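You operate a simulated robot arm through the tools that you are given. There is no shell and no other tool. Be economical: measure what you need, move in short steps, check, and stop when the job is done.

You are at the controls of a simulated two-armed robot. One attempt, no reset.

Task
Pick up the hand roller without band with one hand, pass it to the other hand and put it on the top shelf of supply cabinet. Set down upright: hand roller without band.

The check looks at the end state, three seconds after you hand in, the way a careful person would. Anything else that was tipped, shoved, dropped, spilled or broken makes it a failure.

Robot
Two 7-joint arms with two-finger parallel grippers on one trunk, on a base that drives. Base frame: it is fixed to the floor where the robot stands at the start and does not move with it; the origin is under the middle of the robot, x ahead of it, y to its left, z up; the surface under the hand at the start is at about z = 840. Units: mm, degrees, N and s.
The left shoulder is at the start at [39, 101, 1161], the right one opposite. With the tool pointing down near the work surface each hand reaches from about 200 to 520 mm from the robot's upright axis, wherever it stands, measured 20 degrees to its own side. Places, roughly: hand roller without band (5x9x12 cm) [500, 200, 900]; top shelf of supply cabinet [0, 4700, 900]. Payload 2.4 kg a hand.
The tool frame of a hand sits at the grasp point between the pads (the TCP): z along the fingers, y along the line on which they close. The tips reach 24 mm beyond it. The gripper opens to 68 mm. The fingers are 17 mm wide and 10 mm thick; the gripper's body (40 by 70 mm) begins 41 mm behind the TCP.
Orientation is that of the tool frame in the base frame, as [roll, pitch, yaw] about the fixed x, y, z axes, in that order (R = Rz(yaw) Ry(pitch) Rx(roll)). With the fingers straight down and closing along the base's y, the tool's x points along the base's -x, its y along +y and its z along -z.

Tools
- The arms move only by the tool send_rows. It takes "left_plan", "right_plan" or both (then of equal length, played together; a hand with none holds still); each is a list of rows, each an object of numbers (a shift or turn left out is 0, a gripper value left out holds the last): "x", "y", "z": the shift along the base's x, y, z in mm; "ax", "ay", "az": the turn, a rotation vector about the base's x, y, z in degrees; "claw": the finger opening in mm, from 0 to 68. In form: [{"x": .., "y": .., "z": .., "ax": .., "ay": .., "az": .., "claw": ..}, ...]. A call has 1 to 12 rows; each row is the pose to reach, as a shift and turn from the pose commanded when the call began. Each row takes 0.2 s and may step no farther than 50 mm and 8.6 degrees from the row before; otherwise, or with a gripper value out of range, the whole call is refused. A pose out of reach is approached as far as the arm can. The call stops where the force on the tool passes 40 N (or 10 N more than at its start, if that is more) or the arm is blocked; 0.2 s more then pass. Each finger travels about 72 mm/s and halts on what it meets, pressing with about 30 N; the grip force reading is that of the motor and also rises with nothing between the fingers. The clock runs only during rows and for 0.2 s after the last one: add rows that repeat a pose to give the fingers time. It gives the time, the measured TCP pose, the force on the tool (base axes), the opening and the grip force at its end, in the units of the frame above (readings bear some noise), with the torque about the TCP (base axes, N m) and any sound that the robot's microphone picked up, and new pictures: "show" is both (left out), scene, wrist or none (wrist: the cameras of the hands that moved).
- Cameras (640 x 400 px; columns grow to the right, rows downward): "scene" is now at [113.9, 33.2, 1312.8]; the picture's right is [0.38, -0.93, 0.00], its down [-0.59, -0.24, -0.77] and it looks along [0.71, 0.29, -0.64] (base axes); focal length 270 px, centre (320, 200). "left" rides on the left gripper at [84, -11, -75] in its tool frame; the picture's right is [0.13, 0.99, 0.00], its down [-0.60, 0.08, -0.79] and it looks along [-0.79, 0.10, 0.61] (tool axes); focal length 251 px, centre (320, 200). "right" rides on the right gripper at [84, 11, -75] in its tool frame; the picture's right is [-0.13, 0.99, 0.00], its down [-0.60, -0.08, -0.79] and it looks along [-0.79, -0.10, 0.61] (tool axes); focal length 251 px, centre (320, 200). There is no depth. A picture from a camera that has moved, and an enlarged one, comes with that camera's place and axes in the base frame and with its lens.
- move_column(by): slides the trunk up (or, below 0, down) by that many mm; the arms and the scene camera ride with it, the base frame stays. It gives what a move gives, with no picture.
- drive_base(legs): drives the robot by 1 to 6 legs, each [ahead, left, turn to the left] in mm, mm and degrees, along the robot's own axes; the way and the turn of a leg run together, so that a leg with both is an arc; at most 1500 mm and 180 degrees a leg. The arms and the cameras ride along, it lands a little off, and it stops where it bumps. It gives what a move gives, and a new picture of the scene camera.
- head_to(pan, tilt): turns the head with the scene camera to pan (to the left, within 86 degrees either way) and tilt (down, from -29 to 69), counted from straight ahead of the robot. It gives what a move gives, and a new picture of the scene camera.
- zoom(camera, box): a new picture of the part [left, top, right, bottom] of that camera's present view, enlarged. The clock stands still meanwhile.
- close_job(): hands the job in; it is judged then, once.

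Work in short steps. Places have to be worked out from the pictures, the camera data and where the tool is seen: move nearer, look again, correct. Check each grasp and each placing, and mend what went wrong. You have 120 turns and 260 pictures in all, those below and enlarged ones among them. Open the grippers and draw the arms clear of the work before you hand the job in, unless the task says otherwise; then end with one line.

The tools are called after "Request:" by a JSON object that holds its "name" and its "arguments". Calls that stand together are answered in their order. send_rows: Moves the arms, as the interface text tells. Its arguments: {"type":"object","properties":{"left_plan":{"type":"array"},"right_plan":{"type":"array"},"show":{"type":"string","enum":["both","scene","wrist","none"]}},"required":[]} The other tools are called the same way: move_column (by) slides the trunk up or down; drive_base (legs) drives the base; head_to (pan, tilt) turns the head that bears the scene camera; zoom (camera, box) takes an enlarged picture of a part of a camera's view; close_job () hands the job in.

At the start:

```text
time_s: 0.0
left_tool_pos: [290.3, 332.3, 1125.0]
left_tcp_rot: [-179.9, 0.0, 180.0]
left_wrist_force: [0.0, -0.4, 0.3]
left_moment: [-0.03, -0.03, -0.01]
left_gripper_width: 68.1
left_finger_force: 0.0
right_tool_pos: [326.9, 4.0, 1109.2]
right_tcp_rot: [179.9, 0.0, -180.0]
right_wrist_force: [0.4, -0.5, 0.4]
right_moment: [-0.03, -0.02, 0.0]
right_gripper_width: 68.1
right_finger_force: 0.2
trunk travel left (down, up): [-375.0, 475.0]
robot x, y, heading: [0.7, -0.4, 0.0]
head pan, tilt: [22.3, 40.0]
```

scene: 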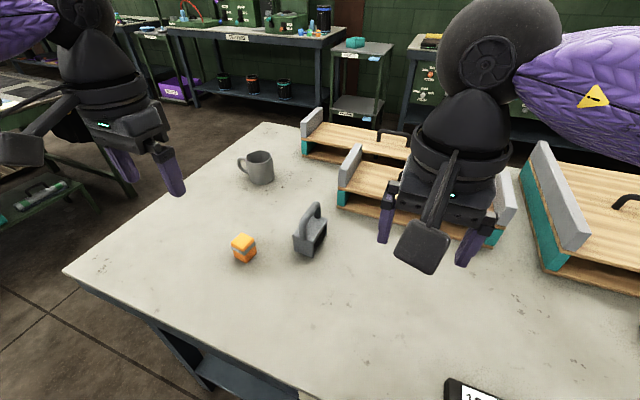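
right: 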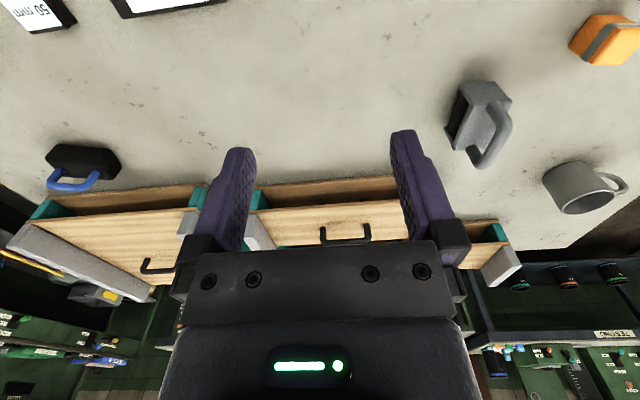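
left: 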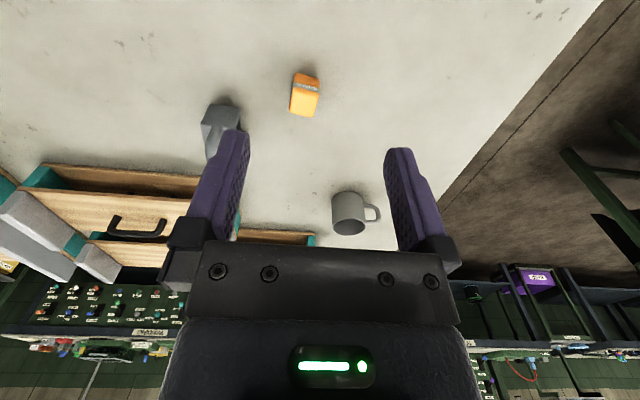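

The grey handled object near (311,232) is probably the roller; there is another one with a blue handle to the right. I'll zoom in on both before choosing.

Request:
{"name": "zoom", "arguments": {"camera": "scene", "box": [220, 130, 380, 280]}}

Request:
{"name": "zoom", "arguments": {"camera": "right", "box": [400, 0, 640, 220]}}

Request:
{"name": "zoom", "arguments": {"camera": "right", "box": [0, 100, 240, 250]}}

```text
2.67 times, centred on (300, 205) of scene
camera zoom: at [113.9, 33.2, 1312.8], right [0.38, -0.93, 0.0], down [-0.59, -0.24, -0.77], along [0.71, 0.29, -0.64], focal length 720 px, centre (373, 187)
```

zoom: 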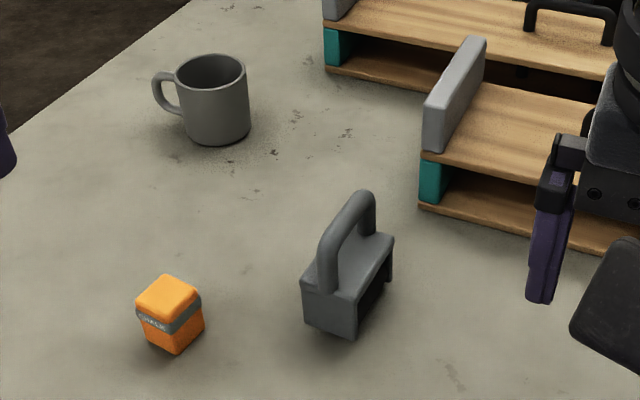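

```text
1.82 times, centred on (520, 110) of right
camera zoom: at [242.9, 14.7, 1183.5], right [0.13, 0.99, 0.0], down [0.6, -0.08, 0.79], along [0.79, -0.1, -0.61], focal length 457 px, centre (-44, 364)
```

zoom: 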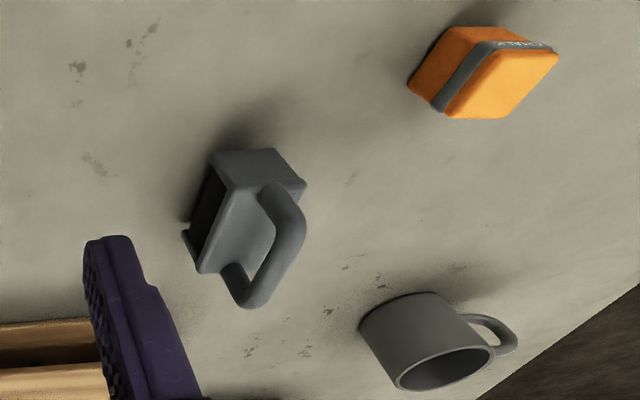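

```text
2.67 times, centred on (120, 175) of right
camera zoom: at [242.9, 14.7, 1183.5], right [0.13, 0.99, 0.0], down [0.6, -0.08, 0.79], along [0.79, -0.1, -0.61], focal length 670 px, centre (853, 267)
```

zoom: 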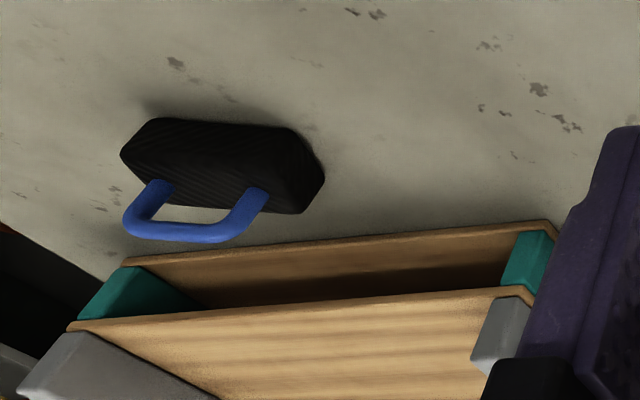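

The grey one, with an open cavity and no band, is the target. It sits at about [470,198] with its handle along x. I'll look at the cabinet next.

Request:
{"name": "head_to", "arguments": {"pan": 84, "tilt": 5}}

```text
time_s: 1.3
left_tool_pos: [288.2, 333.1, 1125.8]
left_tcp_rot: [-179.8, 0.0, -180.0]
left_wrist_force: [0.1, -0.6, -0.4]
left_moment: [-0.01, 0.01, 0.0]
left_gripper_width: 68.0
left_finger_force: 0.1
right_tool_pos: [325.5, 5.1, 1108.7]
right_tcp_rot: [-180.0, 0.0, 180.0]
right_wrist_force: [0.4, -1.0, -0.5]
right_moment: [0.04, 0.01, -0.05]
right_gripper_width: 67.8
right_finger_force: 0.1
trunk travel left (down, up): [-375.0, 475.0]
robot x, y, heading: [0.4, -2.3, -0.1]
head pan, tilt: [84.0, 5.0]
camera scene: at [44.9, 92.3, 1368.5], right [0.99, -0.11, 0.0], down [-0.01, -0.09, -1.0], along [0.1, 0.99, -0.09], focal length 270 px, centre (320, 200)
```

scene: 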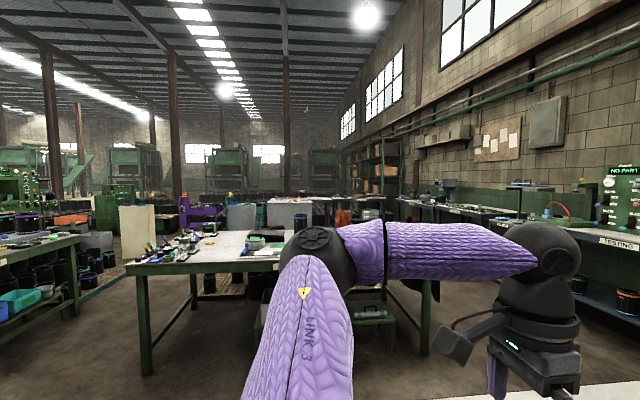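

The cabinet should appear near pixel (288,203), so I'll zoom there.

Request:
{"name": "zoom", "arguments": {"camera": "scene", "box": [200, 160, 360, 260]}}

```text
4.00 times, centred on (280, 210) of scene
camera zoom: at [44.9, 92.3, 1368.5], right [0.99, -0.11, 0.0], down [-0.01, -0.09, -1.0], along [0.1, 0.99, -0.09], focal length 1080 px, centre (480, 160)
```

zoom: 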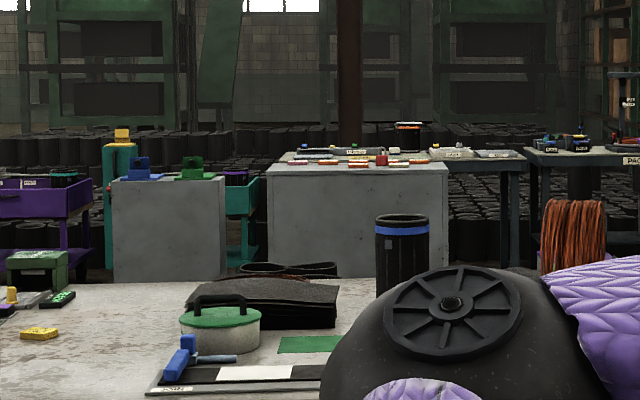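

The target is the taller grey cabinet behind another table, and I'll look at it up close later. First I'll turn the head back and move the left hand above the roller, staying high.

Request:
{"name": "send_rows", "arguments": {"left_plan": [{"x": 30, "y": -22}, {"x": 60, "y": -44}, {"x": 90, "y": -66}, {"x": 120, "y": -88}, {"x": 150, "y": -110}, {"x": 176, "y": -134}, {"x": 176, "y": -134, "z": -40}], "show": "wrist"}}

Request:
{"name": "head_to", "arguments": {"pan": 22, "tilt": 45}}

```text
time_s: 2.9
left_tool_pos: [453.0, 202.1, 1081.6]
left_tcp_rot: [180.0, 0.0, -179.9]
left_wrist_force: [-0.3, -0.6, -0.3]
left_moment: [0.0, 0.01, -0.02]
left_gripper_width: 67.9
left_finger_force: 0.1
left hand out of reach, approached as far as the arm can: row 6, 7
right_tool_pos: [326.8, 4.7, 1109.1]
right_tcp_rot: [-179.9, -0.1, -179.9]
right_wrist_force: [0.3, -1.0, 0.6]
right_moment: [0.01, -0.02, -0.03]
right_gripper_width: 67.7
right_finger_force: 0.1
trunk travel left (down, up): [-375.0, 475.0]
robot x, y, heading: [0.9, 0.6, 0.1]
head pan, tilt: [84.0, 5.0]
camera left: at [367.0, 192.5, 1157.7], right [-0.13, 0.99, 0.0], down [0.6, 0.08, 0.79], along [0.79, 0.1, -0.61], focal length 251 px, centre (320, 200)
```

left: 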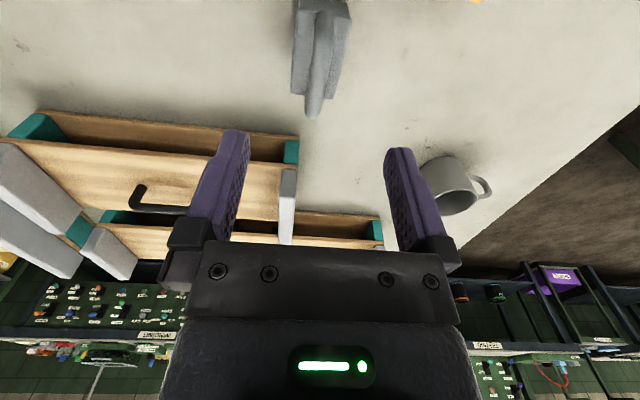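

```text
time_s: 4.2
left_tool_pos: [451.6, 202.1, 1082.9]
left_tcp_rot: [-179.9, 0.0, 180.0]
left_wrist_force: [0.5, -0.8, 0.2]
left_moment: [0.0, -0.02, -0.01]
left_gripper_width: 68.1
left_finger_force: 0.0
right_tool_pos: [325.3, 3.8, 1108.0]
right_tcp_rot: [-179.9, -0.1, -180.0]
right_wrist_force: [-0.5, -0.5, 0.5]
right_moment: [-0.02, 0.05, 0.0]
right_gripper_width: 68.0
right_finger_force: 0.0
trunk travel left (down, up): [-375.0, 475.0]
robot x, y, heading: [3.5, -0.0, -0.1]
head pan, tilt: [22.0, 45.0]
camera scene: at [110.7, 31.4, 1305.5], right [0.38, -0.93, 0.0], down [-0.66, -0.27, -0.71], along [0.66, 0.27, -0.71], focal length 270 px, centre (320, 200)
```

scene: 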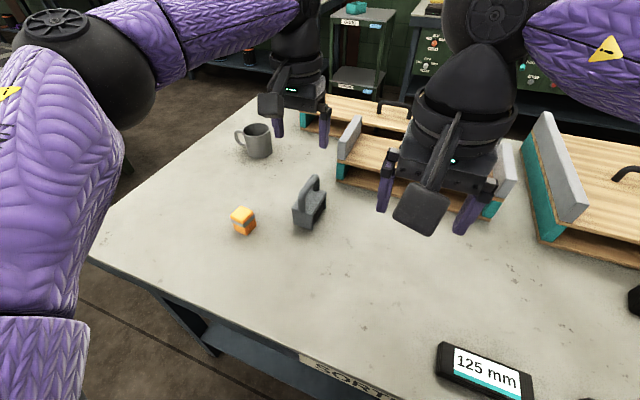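

The handle appears along x, centred near x≈463, y≈202, with its top at about z 955. I'll descend to z≈1005 and look again.

Request:
{"name": "send_rows", "arguments": {"left_plan": [{"x": 3, "z": -40}, {"x": 8, "z": -75}, {"x": 10, "z": -75}], "show": "both"}}

```text
time_s: 5.0
left_tool_pos: [451.5, 207.8, 1009.6]
left_tcp_rot: [-179.9, 0.1, -179.9]
left_wrist_force: [0.2, 0.2, 0.2]
left_moment: [-0.02, 0.02, -0.01]
left_gripper_width: 68.0
left_finger_force: 0.1
left hand out of reach, approached as far as the arm can: row 2, 3
right_tool_pos: [327.0, 4.6, 1109.8]
right_tcp_rot: [179.9, 0.0, -179.9]
right_wrist_force: [-0.5, -0.1, 0.8]
right_moment: [0.03, -0.01, -0.02]
right_gripper_width: 67.9
right_finger_force: 0.0
trunk travel left (down, up): [-375.0, 475.0]
robot x, y, heading: [-0.4, -1.0, 0.2]
head pan, tilt: [22.0, 45.0]
camera scene: at [110.7, 31.3, 1305.5], right [0.37, -0.93, 0.0], down [-0.66, -0.26, -0.71], along [0.66, 0.26, -0.71], focal length 270 px, centre (320, 200)
camera left: at [365.8, 198.3, 1084.5], right [-0.13, 0.99, 0.0], down [0.6, 0.08, 0.79], along [0.79, 0.1, -0.61], focal length 251 px, centre (320, 200)
```

scene: 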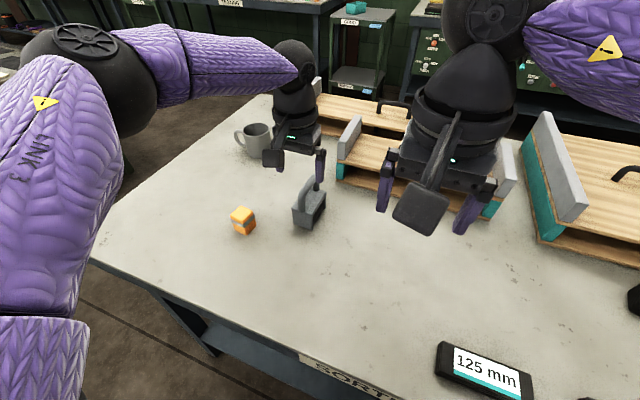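
left: 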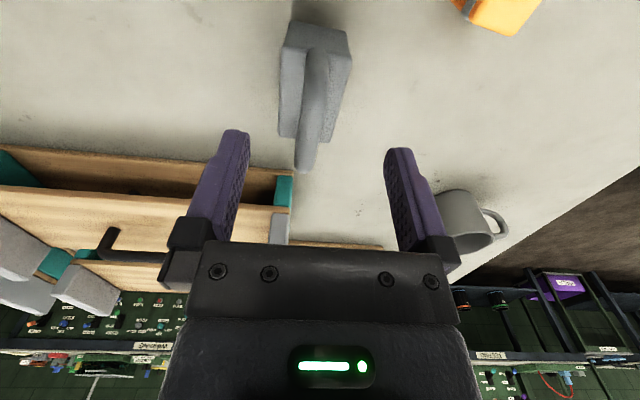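

The handle runs x≈422–502 at y≈203, and the arm is at its reach limit here. I'll back the commanded x off slightly so y is accurate, then lower with the column.

Request:
{"name": "send_rows", "arguments": {"left_plan": [{"x": -19, "y": 5}, {"x": -19, "y": 5}], "show": "none"}}

Request:
{"name": "move_column", "arguments": {"by": -35}}

Request:
{"name": "zoom", "arguments": {"camera": "left", "box": [160, 0, 480, 250]}}

Request:
{"name": "zoom", "arguments": {"camera": "scene", "box": [230, 100, 390, 250]}}

```text
time_s: 5.6
left_tool_pos: [431.1, 212.2, 1010.2]
left_tcp_rot: [-179.9, 0.0, -180.0]
left_wrist_force: [0.0, -0.5, 0.4]
left_moment: [0.0, 0.01, 0.01]
left_gripper_width: 68.1
left_finger_force: 0.1
right_tool_pos: [325.6, 3.6, 1108.6]
right_tcp_rot: [-180.0, 0.0, 180.0]
right_wrist_force: [-0.2, 0.5, 0.2]
right_moment: [-0.03, -0.01, -0.01]
right_gripper_width: 67.9
right_finger_force: 0.0
trunk travel left (down, up): [-375.0, 475.0]
robot x, y, heading: [1.6, -2.9, -0.1]
head pan, tilt: [22.0, 45.0]
```

```text
time_s: 6.4
left_tool_pos: [431.7, 212.2, 975.8]
left_tcp_rot: [-179.8, -0.1, -180.0]
left_wrist_force: [-0.2, 0.2, 0.5]
left_moment: [0.01, 0.02, 0.0]
left_gripper_width: 68.0
left_finger_force: 0.0
right_tool_pos: [325.8, 4.6, 1074.2]
right_tcp_rot: [180.0, 0.0, -180.0]
right_wrist_force: [0.7, -0.6, 1.0]
right_moment: [0.0, -0.01, 0.0]
right_gripper_width: 68.0
right_finger_force: 0.0
trunk travel left (down, up): [-340.0, 510.0]
robot x, y, heading: [-0.4, -2.2, -0.2]
head pan, tilt: [22.0, 45.0]
```

```text
1.60 times, centred on (320, 125) of left
camera zoom: at [346.4, 201.8, 1050.8], right [-0.13, 0.99, 0.0], down [0.6, 0.08, 0.79], along [0.79, 0.1, -0.61], focal length 402 px, centre (320, 320)
```

zoom: 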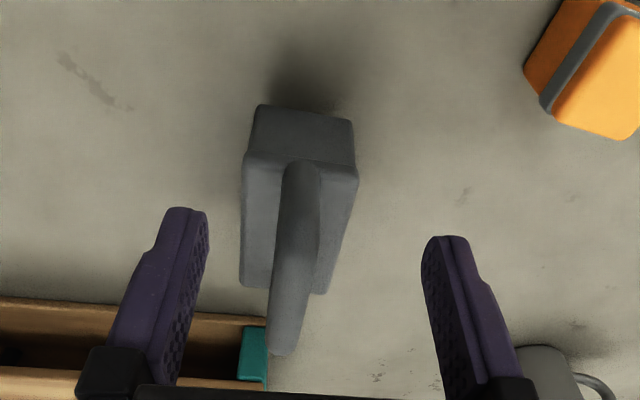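

```text
2.67 times, centred on (310, 175) of scene
camera zoom: at [116.2, 31.3, 1270.2], right [0.37, -0.93, 0.0], down [-0.66, -0.26, -0.71], along [0.66, 0.26, -0.71], focal length 720 px, centre (347, 267)
```

zoom: 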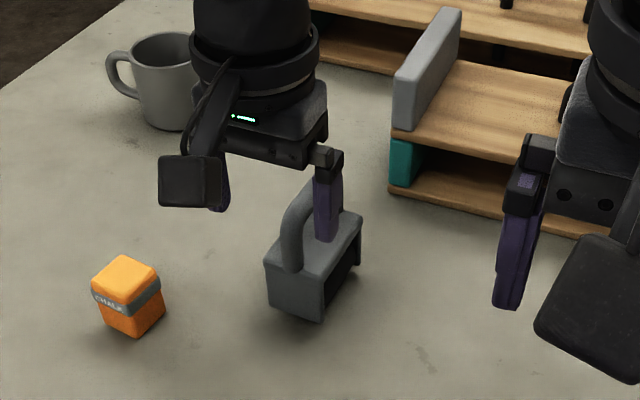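

The two-view triangulation puts the handle top at x≈445–502, y≈204, z≈952. To get its middle within easy reach I'll raise the hand and drive 80 mm to the left.

Request:
{"name": "move_column", "arguments": {"by": 50}}

Request:
{"name": "drive_base", "arguments": {"legs": [[0, 80, 0]]}}

```text
time_s: 7.3
left_tool_pos: [431.6, 211.8, 1025.7]
left_tcp_rot: [-179.8, -0.1, 180.0]
left_wrist_force: [0.6, 1.1, 0.1]
left_moment: [-0.01, 0.0, 0.02]
left_gripper_width: 68.1
left_finger_force: 0.1
right_tool_pos: [327.1, 4.4, 1123.4]
right_tcp_rot: [-180.0, 0.0, 179.9]
right_wrist_force: [0.0, -0.2, 0.2]
right_moment: [-0.02, 0.0, 0.0]
right_gripper_width: 68.1
right_finger_force: 0.0
trunk travel left (down, up): [-390.0, 460.0]
robot x, y, heading: [2.2, 3.0, -0.0]
head pan, tilt: [22.0, 45.0]
```

```text
time_s: 8.4
left_tool_pos: [432.5, 291.4, 1024.7]
left_tcp_rot: [-179.9, 0.0, 179.9]
left_wrist_force: [0.3, 0.3, -1.1]
left_moment: [-0.02, -0.01, 0.01]
left_gripper_width: 67.9
left_finger_force: 0.1
right_tool_pos: [326.9, 84.4, 1122.8]
right_tcp_rot: [179.9, 0.0, 180.0]
right_wrist_force: [0.3, -0.3, 0.1]
right_moment: [-0.01, 0.0, 0.0]
right_gripper_width: 68.1
right_finger_force: 0.0
trunk travel left (down, up): [-390.0, 460.0]
robot x, y, heading: [-0.3, 79.6, -0.2]
head pan, tilt: [22.0, 45.0]
camera scene: at [108.6, 111.9, 1320.6], right [0.37, -0.93, 0.0], down [-0.66, -0.26, -0.71], along [0.66, 0.26, -0.71], focal length 270 px, centre (320, 200)
```

scene: 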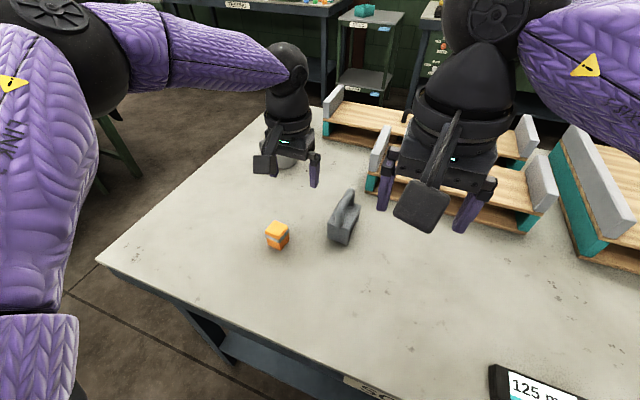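

I'll place the left hand over the handle at (467,204) and move the right hand aside at the same time.

Request:
{"name": "send_rows", "arguments": {"left_plan": [{"x": 10, "y": -30}, {"x": 22, "y": -60}, {"x": 35, "y": -87}, {"x": 35, "y": -87, "z": -10}], "right_plan": [{"y": -30}, {"y": -60}, {"y": -80}, {"y": -80}], "show": "none"}}

Request:
{"name": "zoom", "arguments": {"camera": "left", "box": [160, 0, 480, 250]}}

```text
time_s: 9.4
left_tool_pos: [425.1, 231.9, 1027.0]
left_tcp_rot: [-180.0, 0.0, 179.9]
left_wrist_force: [-0.4, 0.1, 0.6]
left_moment: [0.0, -0.03, 0.02]
left_gripper_width: 67.7
left_finger_force: 0.2
left hand out of reach, approached as far as the arm can: row 2, 3, 4
right_tool_pos: [327.0, 2.5, 1125.0]
right_tcp_rot: [179.9, 0.1, 179.8]
right_wrist_force: [1.5, -1.3, -0.2]
right_moment: [0.05, -0.05, -0.02]
right_gripper_width: 68.2
right_finger_force: 0.1
trunk travel left (down, up): [-390.0, 460.0]
robot x, y, heading: [-3.9, 79.8, -0.2]
head pan, tilt: [22.0, 45.0]
```

```text
1.60 times, centred on (320, 125) of left
camera zoom: at [338.1, 222.6, 1102.5], right [-0.13, 0.99, 0.0], down [0.6, 0.08, 0.79], along [0.79, 0.1, -0.61], focal length 402 px, centre (320, 320)
```

zoom: 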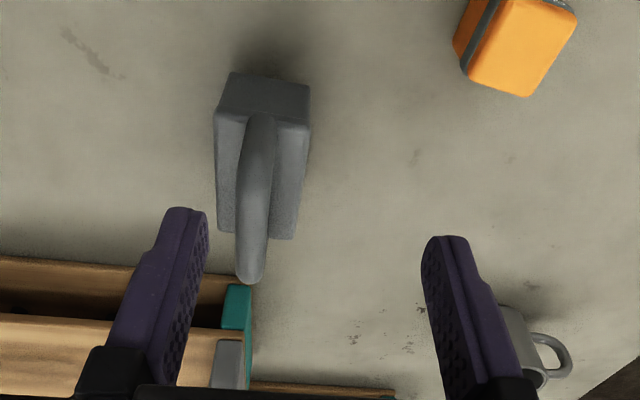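

Reach gets worse when the arm moves inward, so I'll drive back 50 mm to the right. I'll then tilt the fingers forward by about 17° about y, which extends reach and doesn't affect a grip on a bar along x.

Request:
{"name": "drive_base", "arguments": {"legs": [[0, -55, 0]]}}

Request:
{"name": "send_rows", "arguments": {"left_plan": [{"y": 5, "ay": -6}, {"x": 15, "y": 15, "ay": -12}, {"x": 30, "y": 27, "ay": -17}, {"x": 42, "y": 27, "ay": -17}, {"x": 42, "y": 27, "ay": -17}], "show": "none"}}

Request:
{"name": "zoom", "arguments": {"camera": "left", "box": [160, 0, 480, 250]}}

```text
time_s: 10.4
left_tool_pos: [423.3, 176.5, 1027.3]
left_tcp_rot: [179.9, 0.0, 179.9]
left_wrist_force: [-0.4, 0.7, -0.1]
left_moment: [0.03, -0.01, -0.03]
left_gripper_width: 67.9
left_finger_force: 0.0
right_tool_pos: [326.3, -54.5, 1122.7]
right_tcp_rot: [179.9, -0.1, 179.9]
right_wrist_force: [0.7, -0.1, -0.6]
right_moment: [0.02, -0.01, 0.02]
right_gripper_width: 68.0
right_finger_force: 0.1
trunk travel left (down, up): [-390.0, 460.0]
robot x, y, heading: [2.5, 21.9, -0.2]
head pan, tilt: [22.0, 45.0]
camera scene: at [108.4, 54.3, 1320.6], right [0.37, -0.93, 0.0], down [-0.66, -0.26, -0.71], along [0.66, 0.26, -0.71], focal length 270 px, centre (320, 200)
```

scene: 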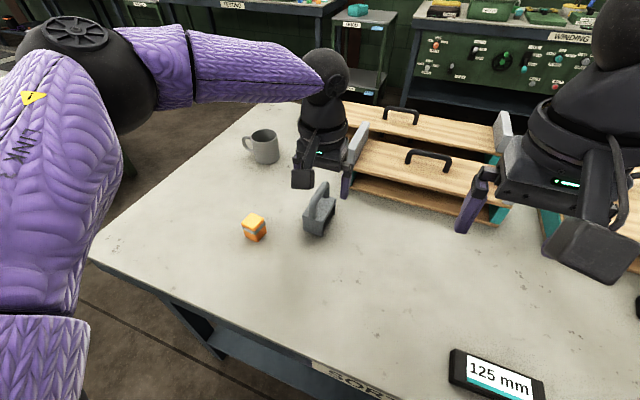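

```text
time_s: 11.6
left_tool_pos: [465.3, 204.6, 1027.4]
left_tcp_rot: [-180.0, 16.9, 179.8]
left_wrist_force: [-0.2, -0.5, -0.5]
left_moment: [0.02, -0.02, 0.01]
left_gripper_width: 68.0
left_finger_force: 0.0
right_tool_pos: [326.9, -53.7, 1124.2]
right_tcp_rot: [179.8, 0.0, 180.0]
right_wrist_force: [-0.6, -0.5, -0.4]
right_moment: [0.01, -0.01, 0.02]
right_gripper_width: 67.8
right_finger_force: 0.1
trunk travel left (down, up): [-390.0, 460.0]
robot x, y, heading: [2.1, 24.4, -0.1]
head pan, tilt: [22.0, 45.0]
```

```text
1.60 times, centred on (320, 125) of left
camera zoom: at [361.8, 194.8, 1074.5], right [-0.12, 0.99, -0.04], down [0.35, 0.08, 0.94], along [0.93, 0.1, -0.35], focal length 402 px, centre (320, 320)
```

zoom: 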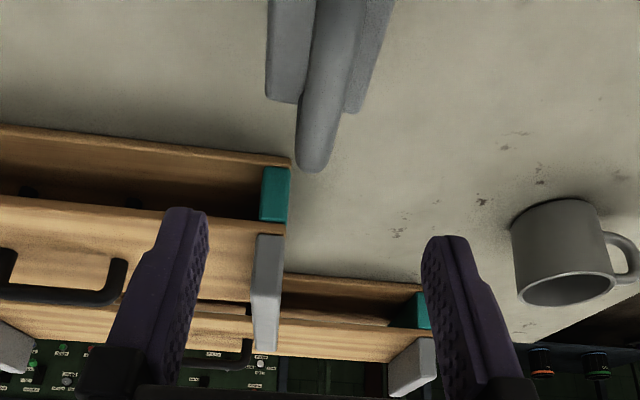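

I'm at (465,205), and the far handle end again reads x≈499, y≈204. I'll descend to z≈946 and check before closing.

Request:
{"name": "send_rows", "arguments": {"left_plan": [{"x": 3, "z": -40}, {"x": 6, "z": -80}, {"x": 6, "z": -80}], "show": "both"}}

Request:
{"name": "zoom", "arguments": {"camera": "scene", "box": [230, 100, 390, 250]}}

```text
time_s: 12.4
left_tool_pos: [457.3, 210.5, 958.8]
left_tcp_rot: [-179.8, 17.0, 179.9]
left_wrist_force: [0.5, 0.0, 0.3]
left_moment: [-0.02, 0.0, -0.04]
left_gripper_width: 67.9
left_finger_force: 0.1
left hand out of reach, approached as far as the arm can: row 2, 3
right_tool_pos: [326.8, -53.4, 1123.0]
right_tcp_rot: [-180.0, 0.0, 179.9]
right_wrist_force: [0.3, 0.6, 0.4]
right_moment: [-0.03, 0.01, 0.03]
right_gripper_width: 68.1
right_finger_force: 0.1
trunk travel left (down, up): [-390.0, 460.0]
robot x, y, heading: [2.4, 26.0, 0.0]
head pan, tilt: [22.0, 45.0]
camera scene: at [108.4, 55.2, 1320.6], right [0.37, -0.93, 0.0], down [-0.66, -0.26, -0.71], along [0.66, 0.26, -0.71], focal length 270 px, centre (320, 200)
camera left: at [355.0, 200.2, 1005.7], right [-0.12, 0.99, -0.04], down [0.35, 0.08, 0.94], along [0.93, 0.1, -0.35], focal length 251 px, centre (320, 200)
```

scene: 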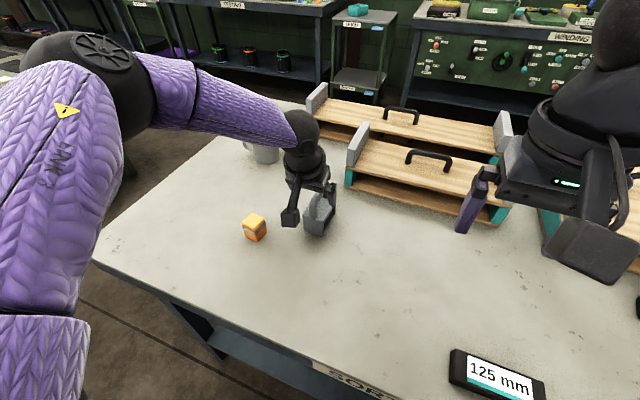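
left: 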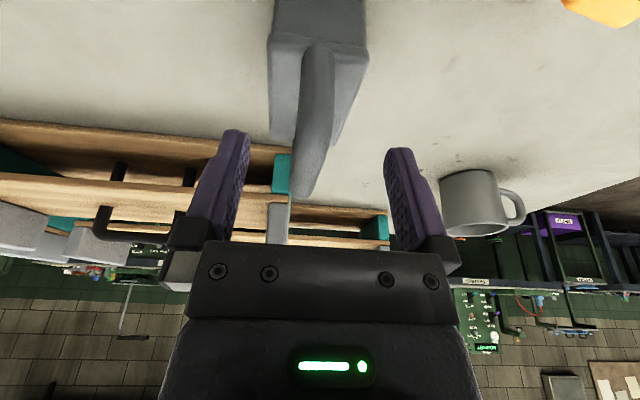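

```text
2.67 times, centred on (310, 175) of scene
camera zoom: at [108.4, 55.2, 1320.6], right [0.37, -0.93, 0.0], down [-0.66, -0.26, -0.71], along [0.66, 0.26, -0.71], focal length 720 px, centre (347, 267)
```

zoom: 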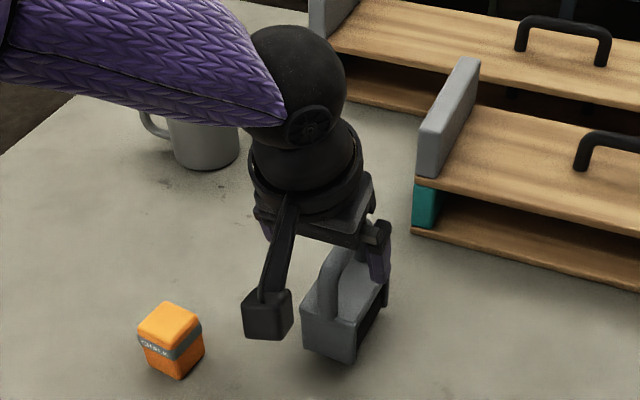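

Reach is better with the arm higher relative to the trunk. So I'll raise the arm to about z 1035 at x≈469 and descend with the column instead.

Request:
{"name": "send_rows", "arguments": {"left_plan": [{"z": 38}, {"x": 5, "y": -3, "z": 74}, {"x": 12, "y": -6, "z": 76}, {"x": 12, "y": -6, "z": 76}], "show": "none"}}

Request:
{"name": "move_column", "arguments": {"by": -86}}

Request:
{"name": "zoom", "arguments": {"camera": "left", "box": [160, 0, 480, 250]}}

Request:
{"name": "zoom", "arguments": {"camera": "scene", "box": [230, 80, 390, 230]}}

```text
time_s: 13.4
left_tool_pos: [470.4, 203.8, 1032.6]
left_tcp_rot: [-179.9, 17.1, 180.0]
left_wrist_force: [-0.4, 0.8, 0.3]
left_moment: [0.04, -0.02, 0.03]
left_gripper_width: 67.8
left_finger_force: 0.1
right_tool_pos: [325.7, -54.4, 1124.1]
right_tcp_rot: [179.8, 0.0, 179.9]
right_wrist_force: [-0.1, -0.7, -0.3]
right_moment: [-0.02, 0.04, -0.01]
right_gripper_width: 67.9
right_finger_force: 0.0
trunk travel left (down, up): [-390.0, 460.0]
robot x, y, heading: [3.5, 23.0, -0.0]
head pan, tilt: [22.0, 45.0]
```

```text
time_s: 14.6
left_tool_pos: [469.3, 205.6, 948.0]
left_tcp_rot: [-180.0, 16.9, 180.0]
left_wrist_force: [0.7, 0.4, 0.4]
left_moment: [-0.02, -0.01, 0.02]
left_gripper_width: 68.0
left_finger_force: 0.1
right_tool_pos: [326.3, -53.8, 1038.8]
right_tcp_rot: [180.0, 0.0, 179.9]
right_wrist_force: [0.3, -0.8, -0.5]
right_moment: [0.01, 0.0, 0.0]
right_gripper_width: 68.0
right_finger_force: 0.0
trunk travel left (down, up): [-304.0, 546.0]
robot x, y, heading: [-0.5, 21.8, -0.1]
head pan, tilt: [22.0, 45.0]
```

```text
1.60 times, centred on (320, 125) of left
camera zoom: at [365.4, 196.3, 995.2], right [-0.12, 0.99, -0.04], down [0.35, 0.08, 0.94], along [0.93, 0.1, -0.35], focal length 402 px, centre (320, 320)
```

zoom: 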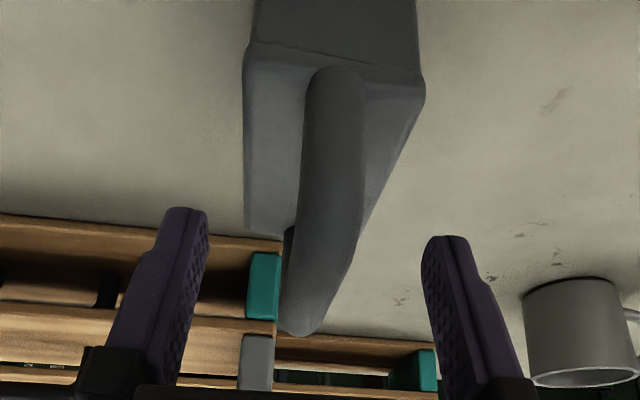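

```text
2.67 times, centred on (310, 155) of scene
camera zoom: at [123.1, 55.1, 1233.9], right [0.37, -0.93, 0.0], down [-0.66, -0.26, -0.71], along [0.66, 0.26, -0.71], focal length 720 px, centre (347, 320)
```

zoom: 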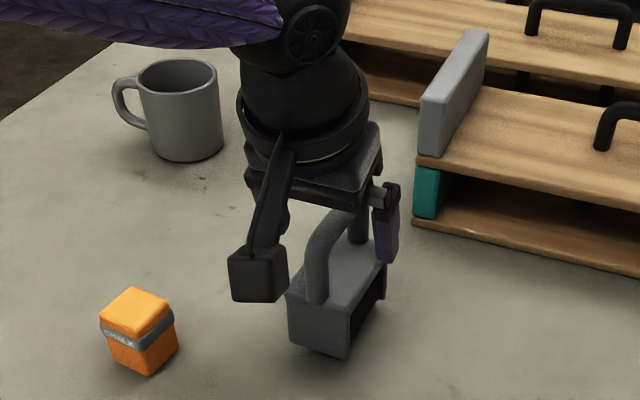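

The bar lies between the fingers with its top at about z 950. I'll lower 6 mm more and close.

Request:
{"name": "send_rows", "arguments": {"left_plan": [{"z": -6}, {"z": -6, "claw": 30}, {"z": -6, "claw": 10}, {"z": -6, "claw": 0}, {"z": -6, "claw": 0}, {"z": -6, "claw": 0}], "show": "wrist"}}

```text
time_s: 16.0
left_tool_pos: [470.3, 205.5, 941.9]
left_tcp_rot: [179.9, 17.0, 179.9]
left_wrist_force: [-0.7, -0.5, -1.4]
left_moment: [-0.04, -0.01, -0.02]
left_gripper_width: 15.1
left_finger_force: 30.5
right_tool_pos: [325.8, -54.3, 1037.4]
right_tcp_rot: [180.0, 0.0, 179.9]
right_wrist_force: [0.3, 0.1, -0.4]
right_moment: [-0.01, 0.01, 0.02]
right_gripper_width: 68.2
right_finger_force: 0.1
trunk travel left (down, up): [-304.0, 546.0]
robot x, y, heading: [2.8, 25.8, -0.0]
head pan, tilt: [22.0, 45.0]
camera left: at [365.6, 196.1, 989.4], right [-0.12, 0.99, -0.04], down [0.35, 0.08, 0.93], along [0.93, 0.1, -0.35], focal length 251 px, centre (320, 200)
```

left: 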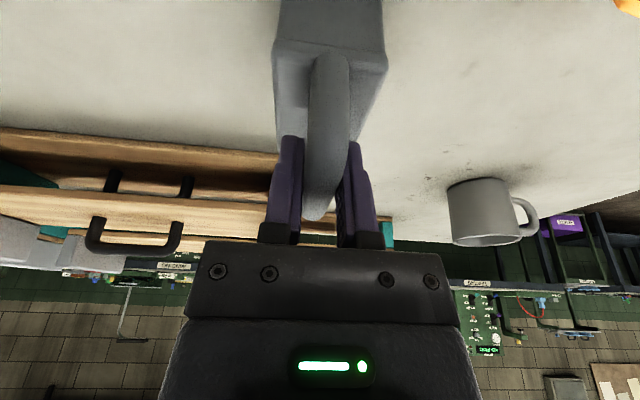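

Gripped: opening 15.1 mm at 30 N. I'll lift with the column.

Request:
{"name": "move_column", "arguments": {"by": 150}}

Request:
{"name": "zoom", "arguments": {"camera": "left", "box": [160, 0, 480, 250]}}

Request:
{"name": "zoom", "arguments": {"camera": "scene", "box": [200, 80, 400, 230]}}

```text
time_s: 17.7
left_tool_pos: [469.5, 205.9, 1090.9]
left_tcp_rot: [180.0, 17.0, 179.9]
left_wrist_force: [-0.1, 0.3, -2.0]
left_moment: [-0.06, -0.01, -0.02]
left_gripper_width: 15.4
left_finger_force: 29.3
right_tool_pos: [326.4, -52.6, 1187.5]
right_tcp_rot: [-180.0, 0.0, 179.9]
right_wrist_force: [-0.2, 0.4, 0.1]
right_moment: [-0.02, 0.0, 0.03]
right_gripper_width: 68.0
right_finger_force: 0.0
trunk travel left (down, up): [-454.0, 396.0]
robot x, y, heading: [4.8, 25.0, -0.0]
head pan, tilt: [22.0, 45.0]
```

```text
1.60 times, centred on (320, 125) of left
camera zoom: at [366.0, 196.5, 1138.7], right [-0.12, 0.99, -0.04], down [0.35, 0.08, 0.93], along [0.93, 0.1, -0.35], focal length 402 px, centre (320, 320)
```

zoom: 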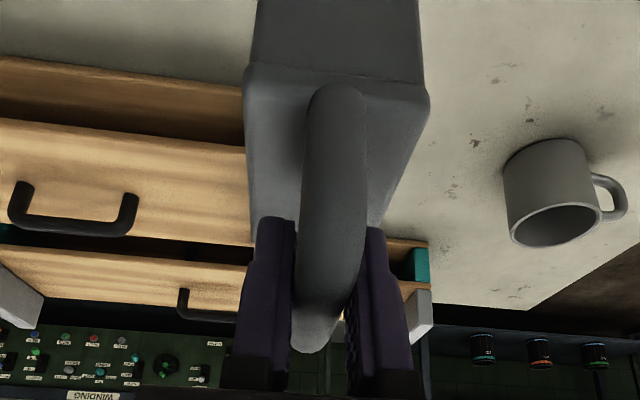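

```text
2.67 times, centred on (300, 155) of scene
camera zoom: at [100.7, 55.3, 1384.9], right [0.37, -0.93, 0.0], down [-0.66, -0.26, -0.71], along [0.66, 0.26, -0.71], focal length 720 px, centre (373, 320)
```

zoom: 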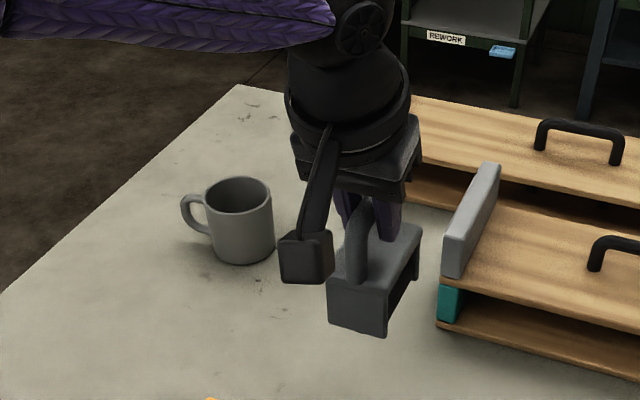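

It's held securely and is light. I'll retract it toward the body, level the hand, and then back away from the table.

Request:
{"name": "send_rows", "arguments": {"left_plan": [{"x": -30, "ay": 4}, {"x": -60, "y": 5, "ay": 8}, {"x": -95, "y": 12, "ay": 12}, {"x": -130, "y": 20, "ay": 17}, {"x": -150, "y": 25, "ay": 17}, {"x": -150, "y": 25, "ay": 17}], "show": "wrist"}}

Request:
{"name": "drive_base", "arguments": {"legs": [[-400, 0, 0], [0, 0, 45]]}}

Request:
{"name": "head_to", "arguments": {"pan": 45, "tilt": 12}}

```text
time_s: 19.1
left_tool_pos: [318.0, 233.4, 1091.4]
left_tcp_rot: [-179.9, 0.0, 179.9]
left_wrist_force: [-0.1, -0.1, -2.0]
left_moment: [0.0, -0.02, 0.0]
left_gripper_width: 15.1
left_finger_force: 30.2
right_tool_pos: [327.1, -53.0, 1188.1]
right_tcp_rot: [179.9, 0.0, 179.9]
right_wrist_force: [0.5, 0.4, -0.1]
right_moment: [0.01, 0.04, 0.04]
right_gripper_width: 67.9
right_finger_force: 0.0
trunk travel left (down, up): [-454.0, 396.0]
robot x, y, heading: [4.7, 24.8, 0.0]
head pan, tilt: [22.0, 45.0]
camera left: at [232.1, 223.9, 1166.6], right [-0.13, 0.99, 0.0], down [0.6, 0.08, 0.79], along [0.79, 0.1, -0.61], focal length 251 px, centre (320, 200)
```

left: 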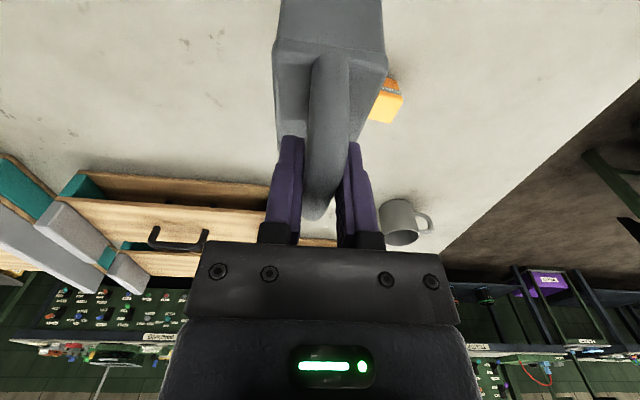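

```text
time_s: 23.7
left_tool_pos: [-321.8, 395.6, 1090.8]
left_tcp_rot: [-179.9, 0.0, -134.9]
left_wrist_force: [0.2, 0.9, -2.6]
left_moment: [0.02, 0.0, 0.0]
left_gripper_width: 15.4
left_finger_force: 30.1
right_tool_pos: [-112.4, 199.6, 1187.7]
right_tcp_rot: [-180.0, 0.0, -135.0]
right_wrist_force: [0.0, 0.4, 0.3]
right_moment: [0.0, -0.01, -0.01]
right_gripper_width: 67.9
right_finger_force: 0.1
trunk travel left (down, up): [-454.0, 396.0]
robot x, y, heading: [-395.5, 22.7, 45.0]
head pan, tilt: [22.0, 45.0]
camera scene: at [-348.5, 116.6, 1385.0], right [0.92, -0.39, 0.0], down [-0.28, -0.65, -0.71], along [0.28, 0.65, -0.71], focal length 270 px, centre (320, 200)
```

scene: 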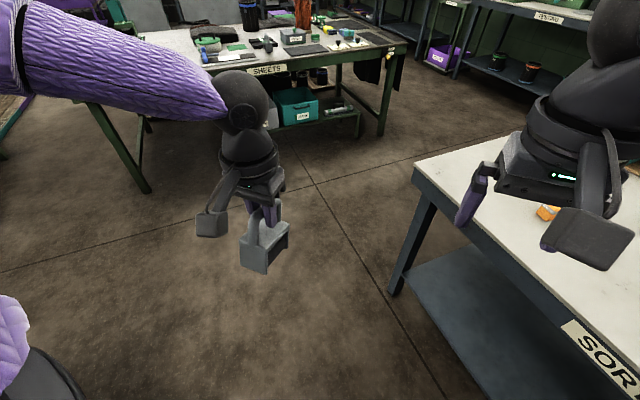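

```text
time_s: 24.6
left_tool_pos: [-322.7, 396.6, 1090.1]
left_tcp_rot: [-179.9, 0.0, -134.9]
left_wrist_force: [0.3, 0.1, -2.4]
left_moment: [0.05, 0.01, -0.01]
left_gripper_width: 15.5
left_finger_force: 29.9
right_tool_pos: [-112.3, 198.4, 1187.6]
right_tcp_rot: [180.0, 0.1, -135.0]
right_wrist_force: [0.5, 0.1, -0.8]
right_moment: [0.0, 0.02, 0.0]
right_gripper_width: 67.6
right_finger_force: 0.1
trunk travel left (down, up): [-454.0, 396.0]
robot x, y, heading: [-396.0, 21.4, 45.2]
head pan, tilt: [45.0, 12.0]
camera scene: at [-380.1, 134.9, 1436.6], right [1.0, 0.0, 0.0], down [0.0, -0.21, -0.98], along [0.0, 0.98, -0.21], focal length 270 px, centre (320, 200)
```

scene: 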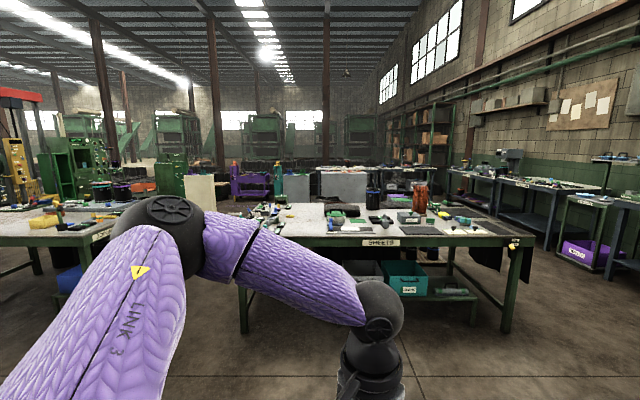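

The "SHEETS" table blocks the direct way, spanning about x -600..860, y 1700..2400. There's a wide corridor to its right, so I'll drive up to y≈1100, then head +x and look.

Request:
{"name": "drive_base", "arguments": {"legs": [[0, 0, 45], [1080, 0, 0], [0, 0, -90], [1450, 0, 0]]}}

Request:
{"name": "head_to", "arguments": {"pan": 80, "tilt": 12}}

```text
time_s: 42.9
left_tool_pos: [1384.6, 1335.6, 1090.5]
left_tcp_rot: [-179.9, 0.0, 179.8]
left_wrist_force: [-0.3, -0.2, -3.1]
left_moment: [0.03, -0.02, 0.02]
left_gripper_width: 15.2
left_finger_force: 30.3
right_tool_pos: [1392.3, 1048.8, 1187.3]
right_tcp_rot: [179.9, 0.1, 179.8]
right_wrist_force: [-0.3, 0.6, -0.9]
right_moment: [0.0, 0.03, 0.01]
right_gripper_width: 68.0
right_finger_force: 0.0
trunk travel left (down, up): [-454.0, 396.0]
robot x, y, heading: [1066.6, 1129.9, -0.1]
head pan, tilt: [45.0, 12.0]
camera scene: at [1157.3, 1193.5, 1436.7], right [0.7, -0.71, 0.0], down [-0.15, -0.15, -0.98], along [0.69, 0.69, -0.21], focal length 270 px, centre (320, 200)
```

scene: 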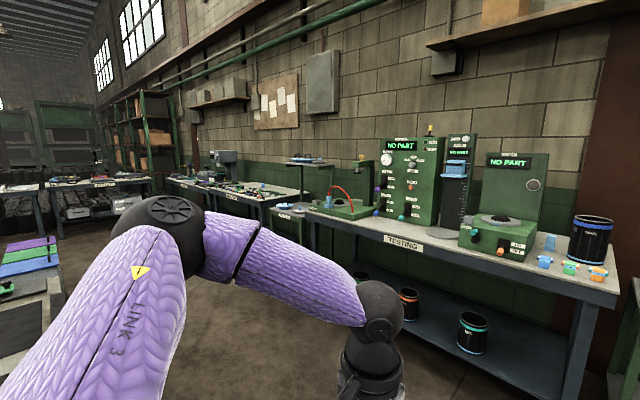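

```text
time_s: 43.9
left_tool_pos: [1384.8, 1335.2, 1090.8]
left_tcp_rot: [-179.8, 0.0, 179.8]
left_wrist_force: [0.4, -0.1, -2.9]
left_moment: [-0.03, -0.01, -0.01]
left_gripper_width: 15.1
left_finger_force: 30.3
right_tool_pos: [1391.6, 1048.2, 1188.5]
right_tcp_rot: [179.9, 0.1, 179.8]
right_wrist_force: [-0.2, -0.6, 0.6]
right_moment: [0.0, 0.0, 0.0]
right_gripper_width: 68.2
right_finger_force: 0.0
trunk travel left (down, up): [-454.0, 396.0]
robot x, y, heading: [1068.1, 1128.2, -0.4]
head pan, tilt: [80.0, 12.0]
camera scene: at [1107.5, 1219.5, 1436.7], right [0.98, -0.18, 0.0], down [-0.04, -0.2, -0.98], along [0.17, 0.96, -0.21], focal length 270 px, centre (320, 200)
```

scene: 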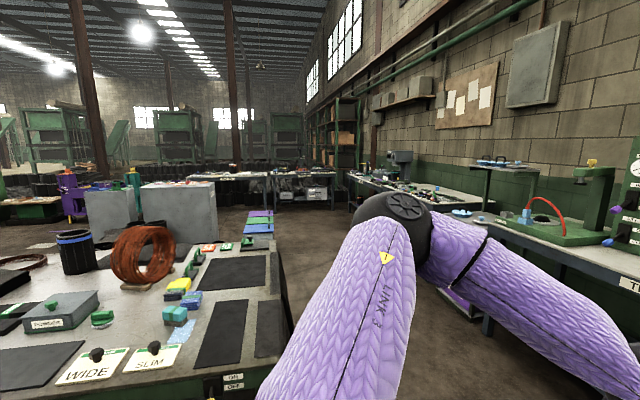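

I'll zoom in on the cabinet.

Request:
{"name": "zoom", "arguments": {"camera": "scene", "box": [60, 150, 300, 270]}}

```text
2.67 times, centred on (180, 210) of scene
camera zoom: at [1107.5, 1219.5, 1436.7], right [0.98, -0.18, 0.0], down [-0.04, -0.2, -0.98], along [0.17, 0.96, -0.21], focal length 720 px, centre (693, 173)
```

zoom: 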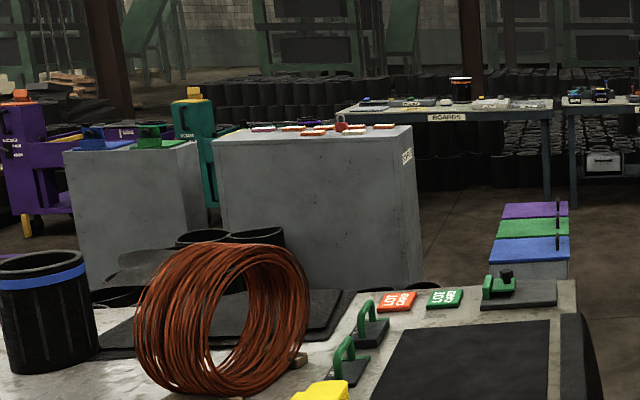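

The cabinet is a box whose front probably faces +y or +x. I'll drive into the corridor at x≈1500, head north and look from there.

Request:
{"name": "drive_base", "arguments": {"legs": [[430, 0, 0], [0, 0, 90], [1450, 0, 0], [1000, 0, 0]]}}

Request:
{"name": "head_to", "arguments": {"pan": 45, "tilt": 15}}

```text
time_s: 62.0
left_tool_pos: [1243.3, 3925.0, 1090.2]
left_tcp_rot: [-179.9, 0.0, -89.1]
left_wrist_force: [0.8, 0.7, -2.0]
left_moment: [0.0, -0.03, -0.02]
left_gripper_width: 15.2
left_finger_force: 29.7
right_tool_pos: [1529.9, 3938.9, 1186.9]
right_tcp_rot: [-180.0, 0.1, -89.2]
right_wrist_force: [0.1, -0.1, 0.2]
right_moment: [-0.02, -0.02, -0.01]
right_gripper_width: 68.1
right_finger_force: 0.0
trunk travel left (down, up): [-454.0, 396.0]
robot x, y, heading: [1457.6, 3612.0, 90.9]
head pan, tilt: [80.0, 12.0]
camera scene: at [1365.0, 3651.4, 1436.7], right [0.16, 0.99, 0.0], down [0.21, -0.03, -0.98], along [-0.97, 0.15, -0.21], focal length 270 px, centre (320, 200)
```

scene: 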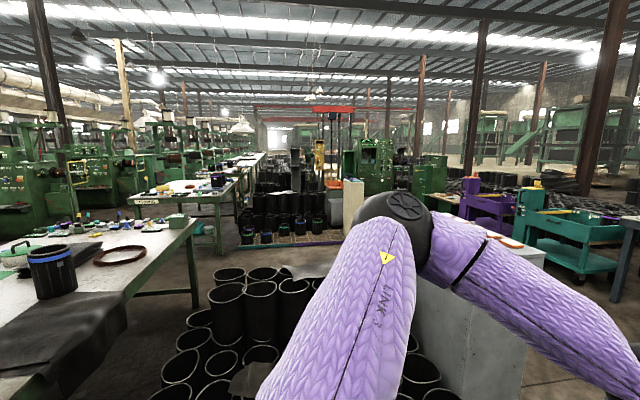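

```text
time_s: 63.0
left_tool_pos: [1243.6, 3924.5, 1091.2]
left_tcp_rot: [-180.0, 0.0, -89.0]
left_wrist_force: [-0.1, 0.8, -3.0]
left_moment: [0.03, 0.0, 0.03]
left_gripper_width: 15.3
left_finger_force: 30.1
right_tool_pos: [1529.7, 3938.2, 1188.4]
right_tcp_rot: [180.0, -0.1, -89.1]
right_wrist_force: [0.0, 0.4, 0.1]
right_moment: [0.04, -0.02, 0.0]
right_gripper_width: 68.0
right_finger_force: 0.0
trunk travel left (down, up): [-454.0, 396.0]
robot x, y, heading: [1460.5, 3611.1, 90.9]
head pan, tilt: [45.0, 15.0]
camera scene: at [1389.9, 3701.3, 1431.8], right [0.7, 0.72, 0.0], down [0.19, -0.18, -0.97], along [-0.69, 0.67, -0.26], focal length 270 px, centre (320, 200)
```

scene: 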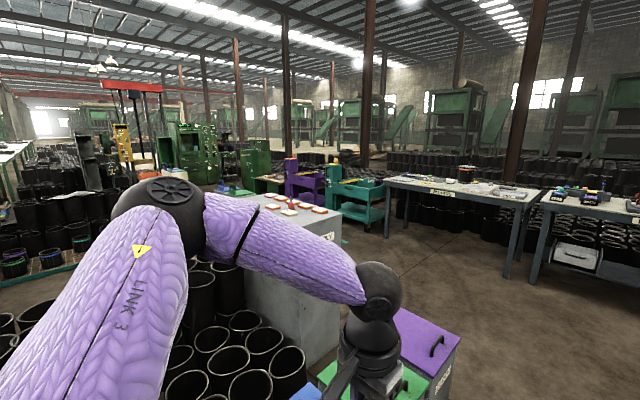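

Drums stand south of the cabinet and clear floor lies north of it. I'll go north to y≈5500 and turn to face -x to see the cabinet's far side.

Request:
{"name": "drive_base", "arguments": {"legs": [[1400, 0, 0], [480, 0, 0], [0, 0, 89]]}}

Request:
{"name": "head_to", "arguments": {"pan": 30, "tilt": 20}}

```text
time_s: 76.1
left_tool_pos: [1106.6, 5231.6, 1091.1]
left_tcp_rot: [-180.0, 0.1, 2.1]
left_wrist_force: [0.4, -0.5, -3.2]
left_moment: [-0.02, 0.0, 0.04]
left_gripper_width: 15.3
left_finger_force: 29.9
right_tool_pos: [1088.3, 5517.9, 1187.5]
right_tcp_rot: [-179.9, 0.0, 2.0]
right_wrist_force: [-0.2, -0.3, 0.7]
right_moment: [0.0, -0.01, 0.02]
right_gripper_width: 68.1
right_finger_force: 0.0
trunk travel left (down, up): [-454.0, 396.0]
robot x, y, heading: [1413.4, 5455.5, -178.1]
head pan, tilt: [45.0, 15.0]
camera scene: at [1327.8, 5383.5, 1431.8], right [-0.73, 0.68, 0.0], down [0.18, 0.19, -0.97], along [-0.66, -0.71, -0.26], focal length 270 px, centre (320, 200)
```

scene: 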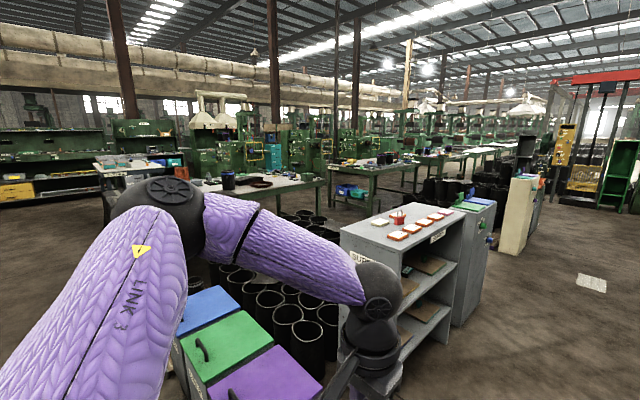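

```text
time_s: 76.9
left_tool_pos: [1106.4, 5230.6, 1091.0]
left_tcp_rot: [-179.9, 0.0, 2.0]
left_wrist_force: [0.2, 0.4, -2.5]
left_moment: [0.04, 0.05, -0.04]
left_gripper_width: 15.3
left_finger_force: 30.2
right_tool_pos: [1088.4, 5519.1, 1187.2]
right_tcp_rot: [-180.0, 0.0, 1.9]
right_wrist_force: [-0.3, 0.0, 0.3]
right_moment: [0.0, -0.01, 0.02]
right_gripper_width: 67.9
right_finger_force: 0.0
trunk travel left (down, up): [-454.0, 396.0]
robot x, y, heading: [1414.0, 5451.0, -177.8]
head pan, tilt: [30.0, 20.0]
camera scene: at [1312.6, 5402.5, 1423.7], right [-0.53, 0.85, 0.0], down [0.29, 0.18, -0.94], along [-0.8, -0.5, -0.34], focal length 270 px, centre (320, 200)
```

scene: 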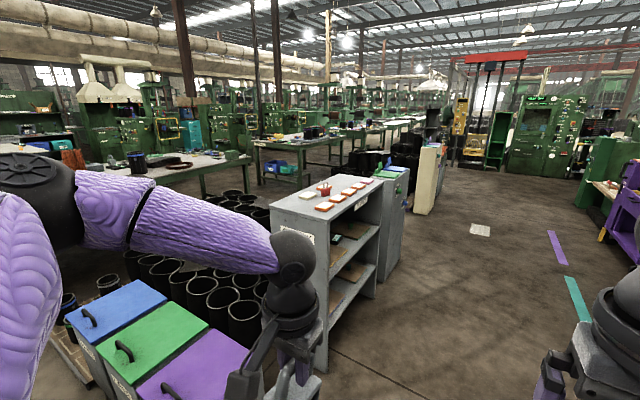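

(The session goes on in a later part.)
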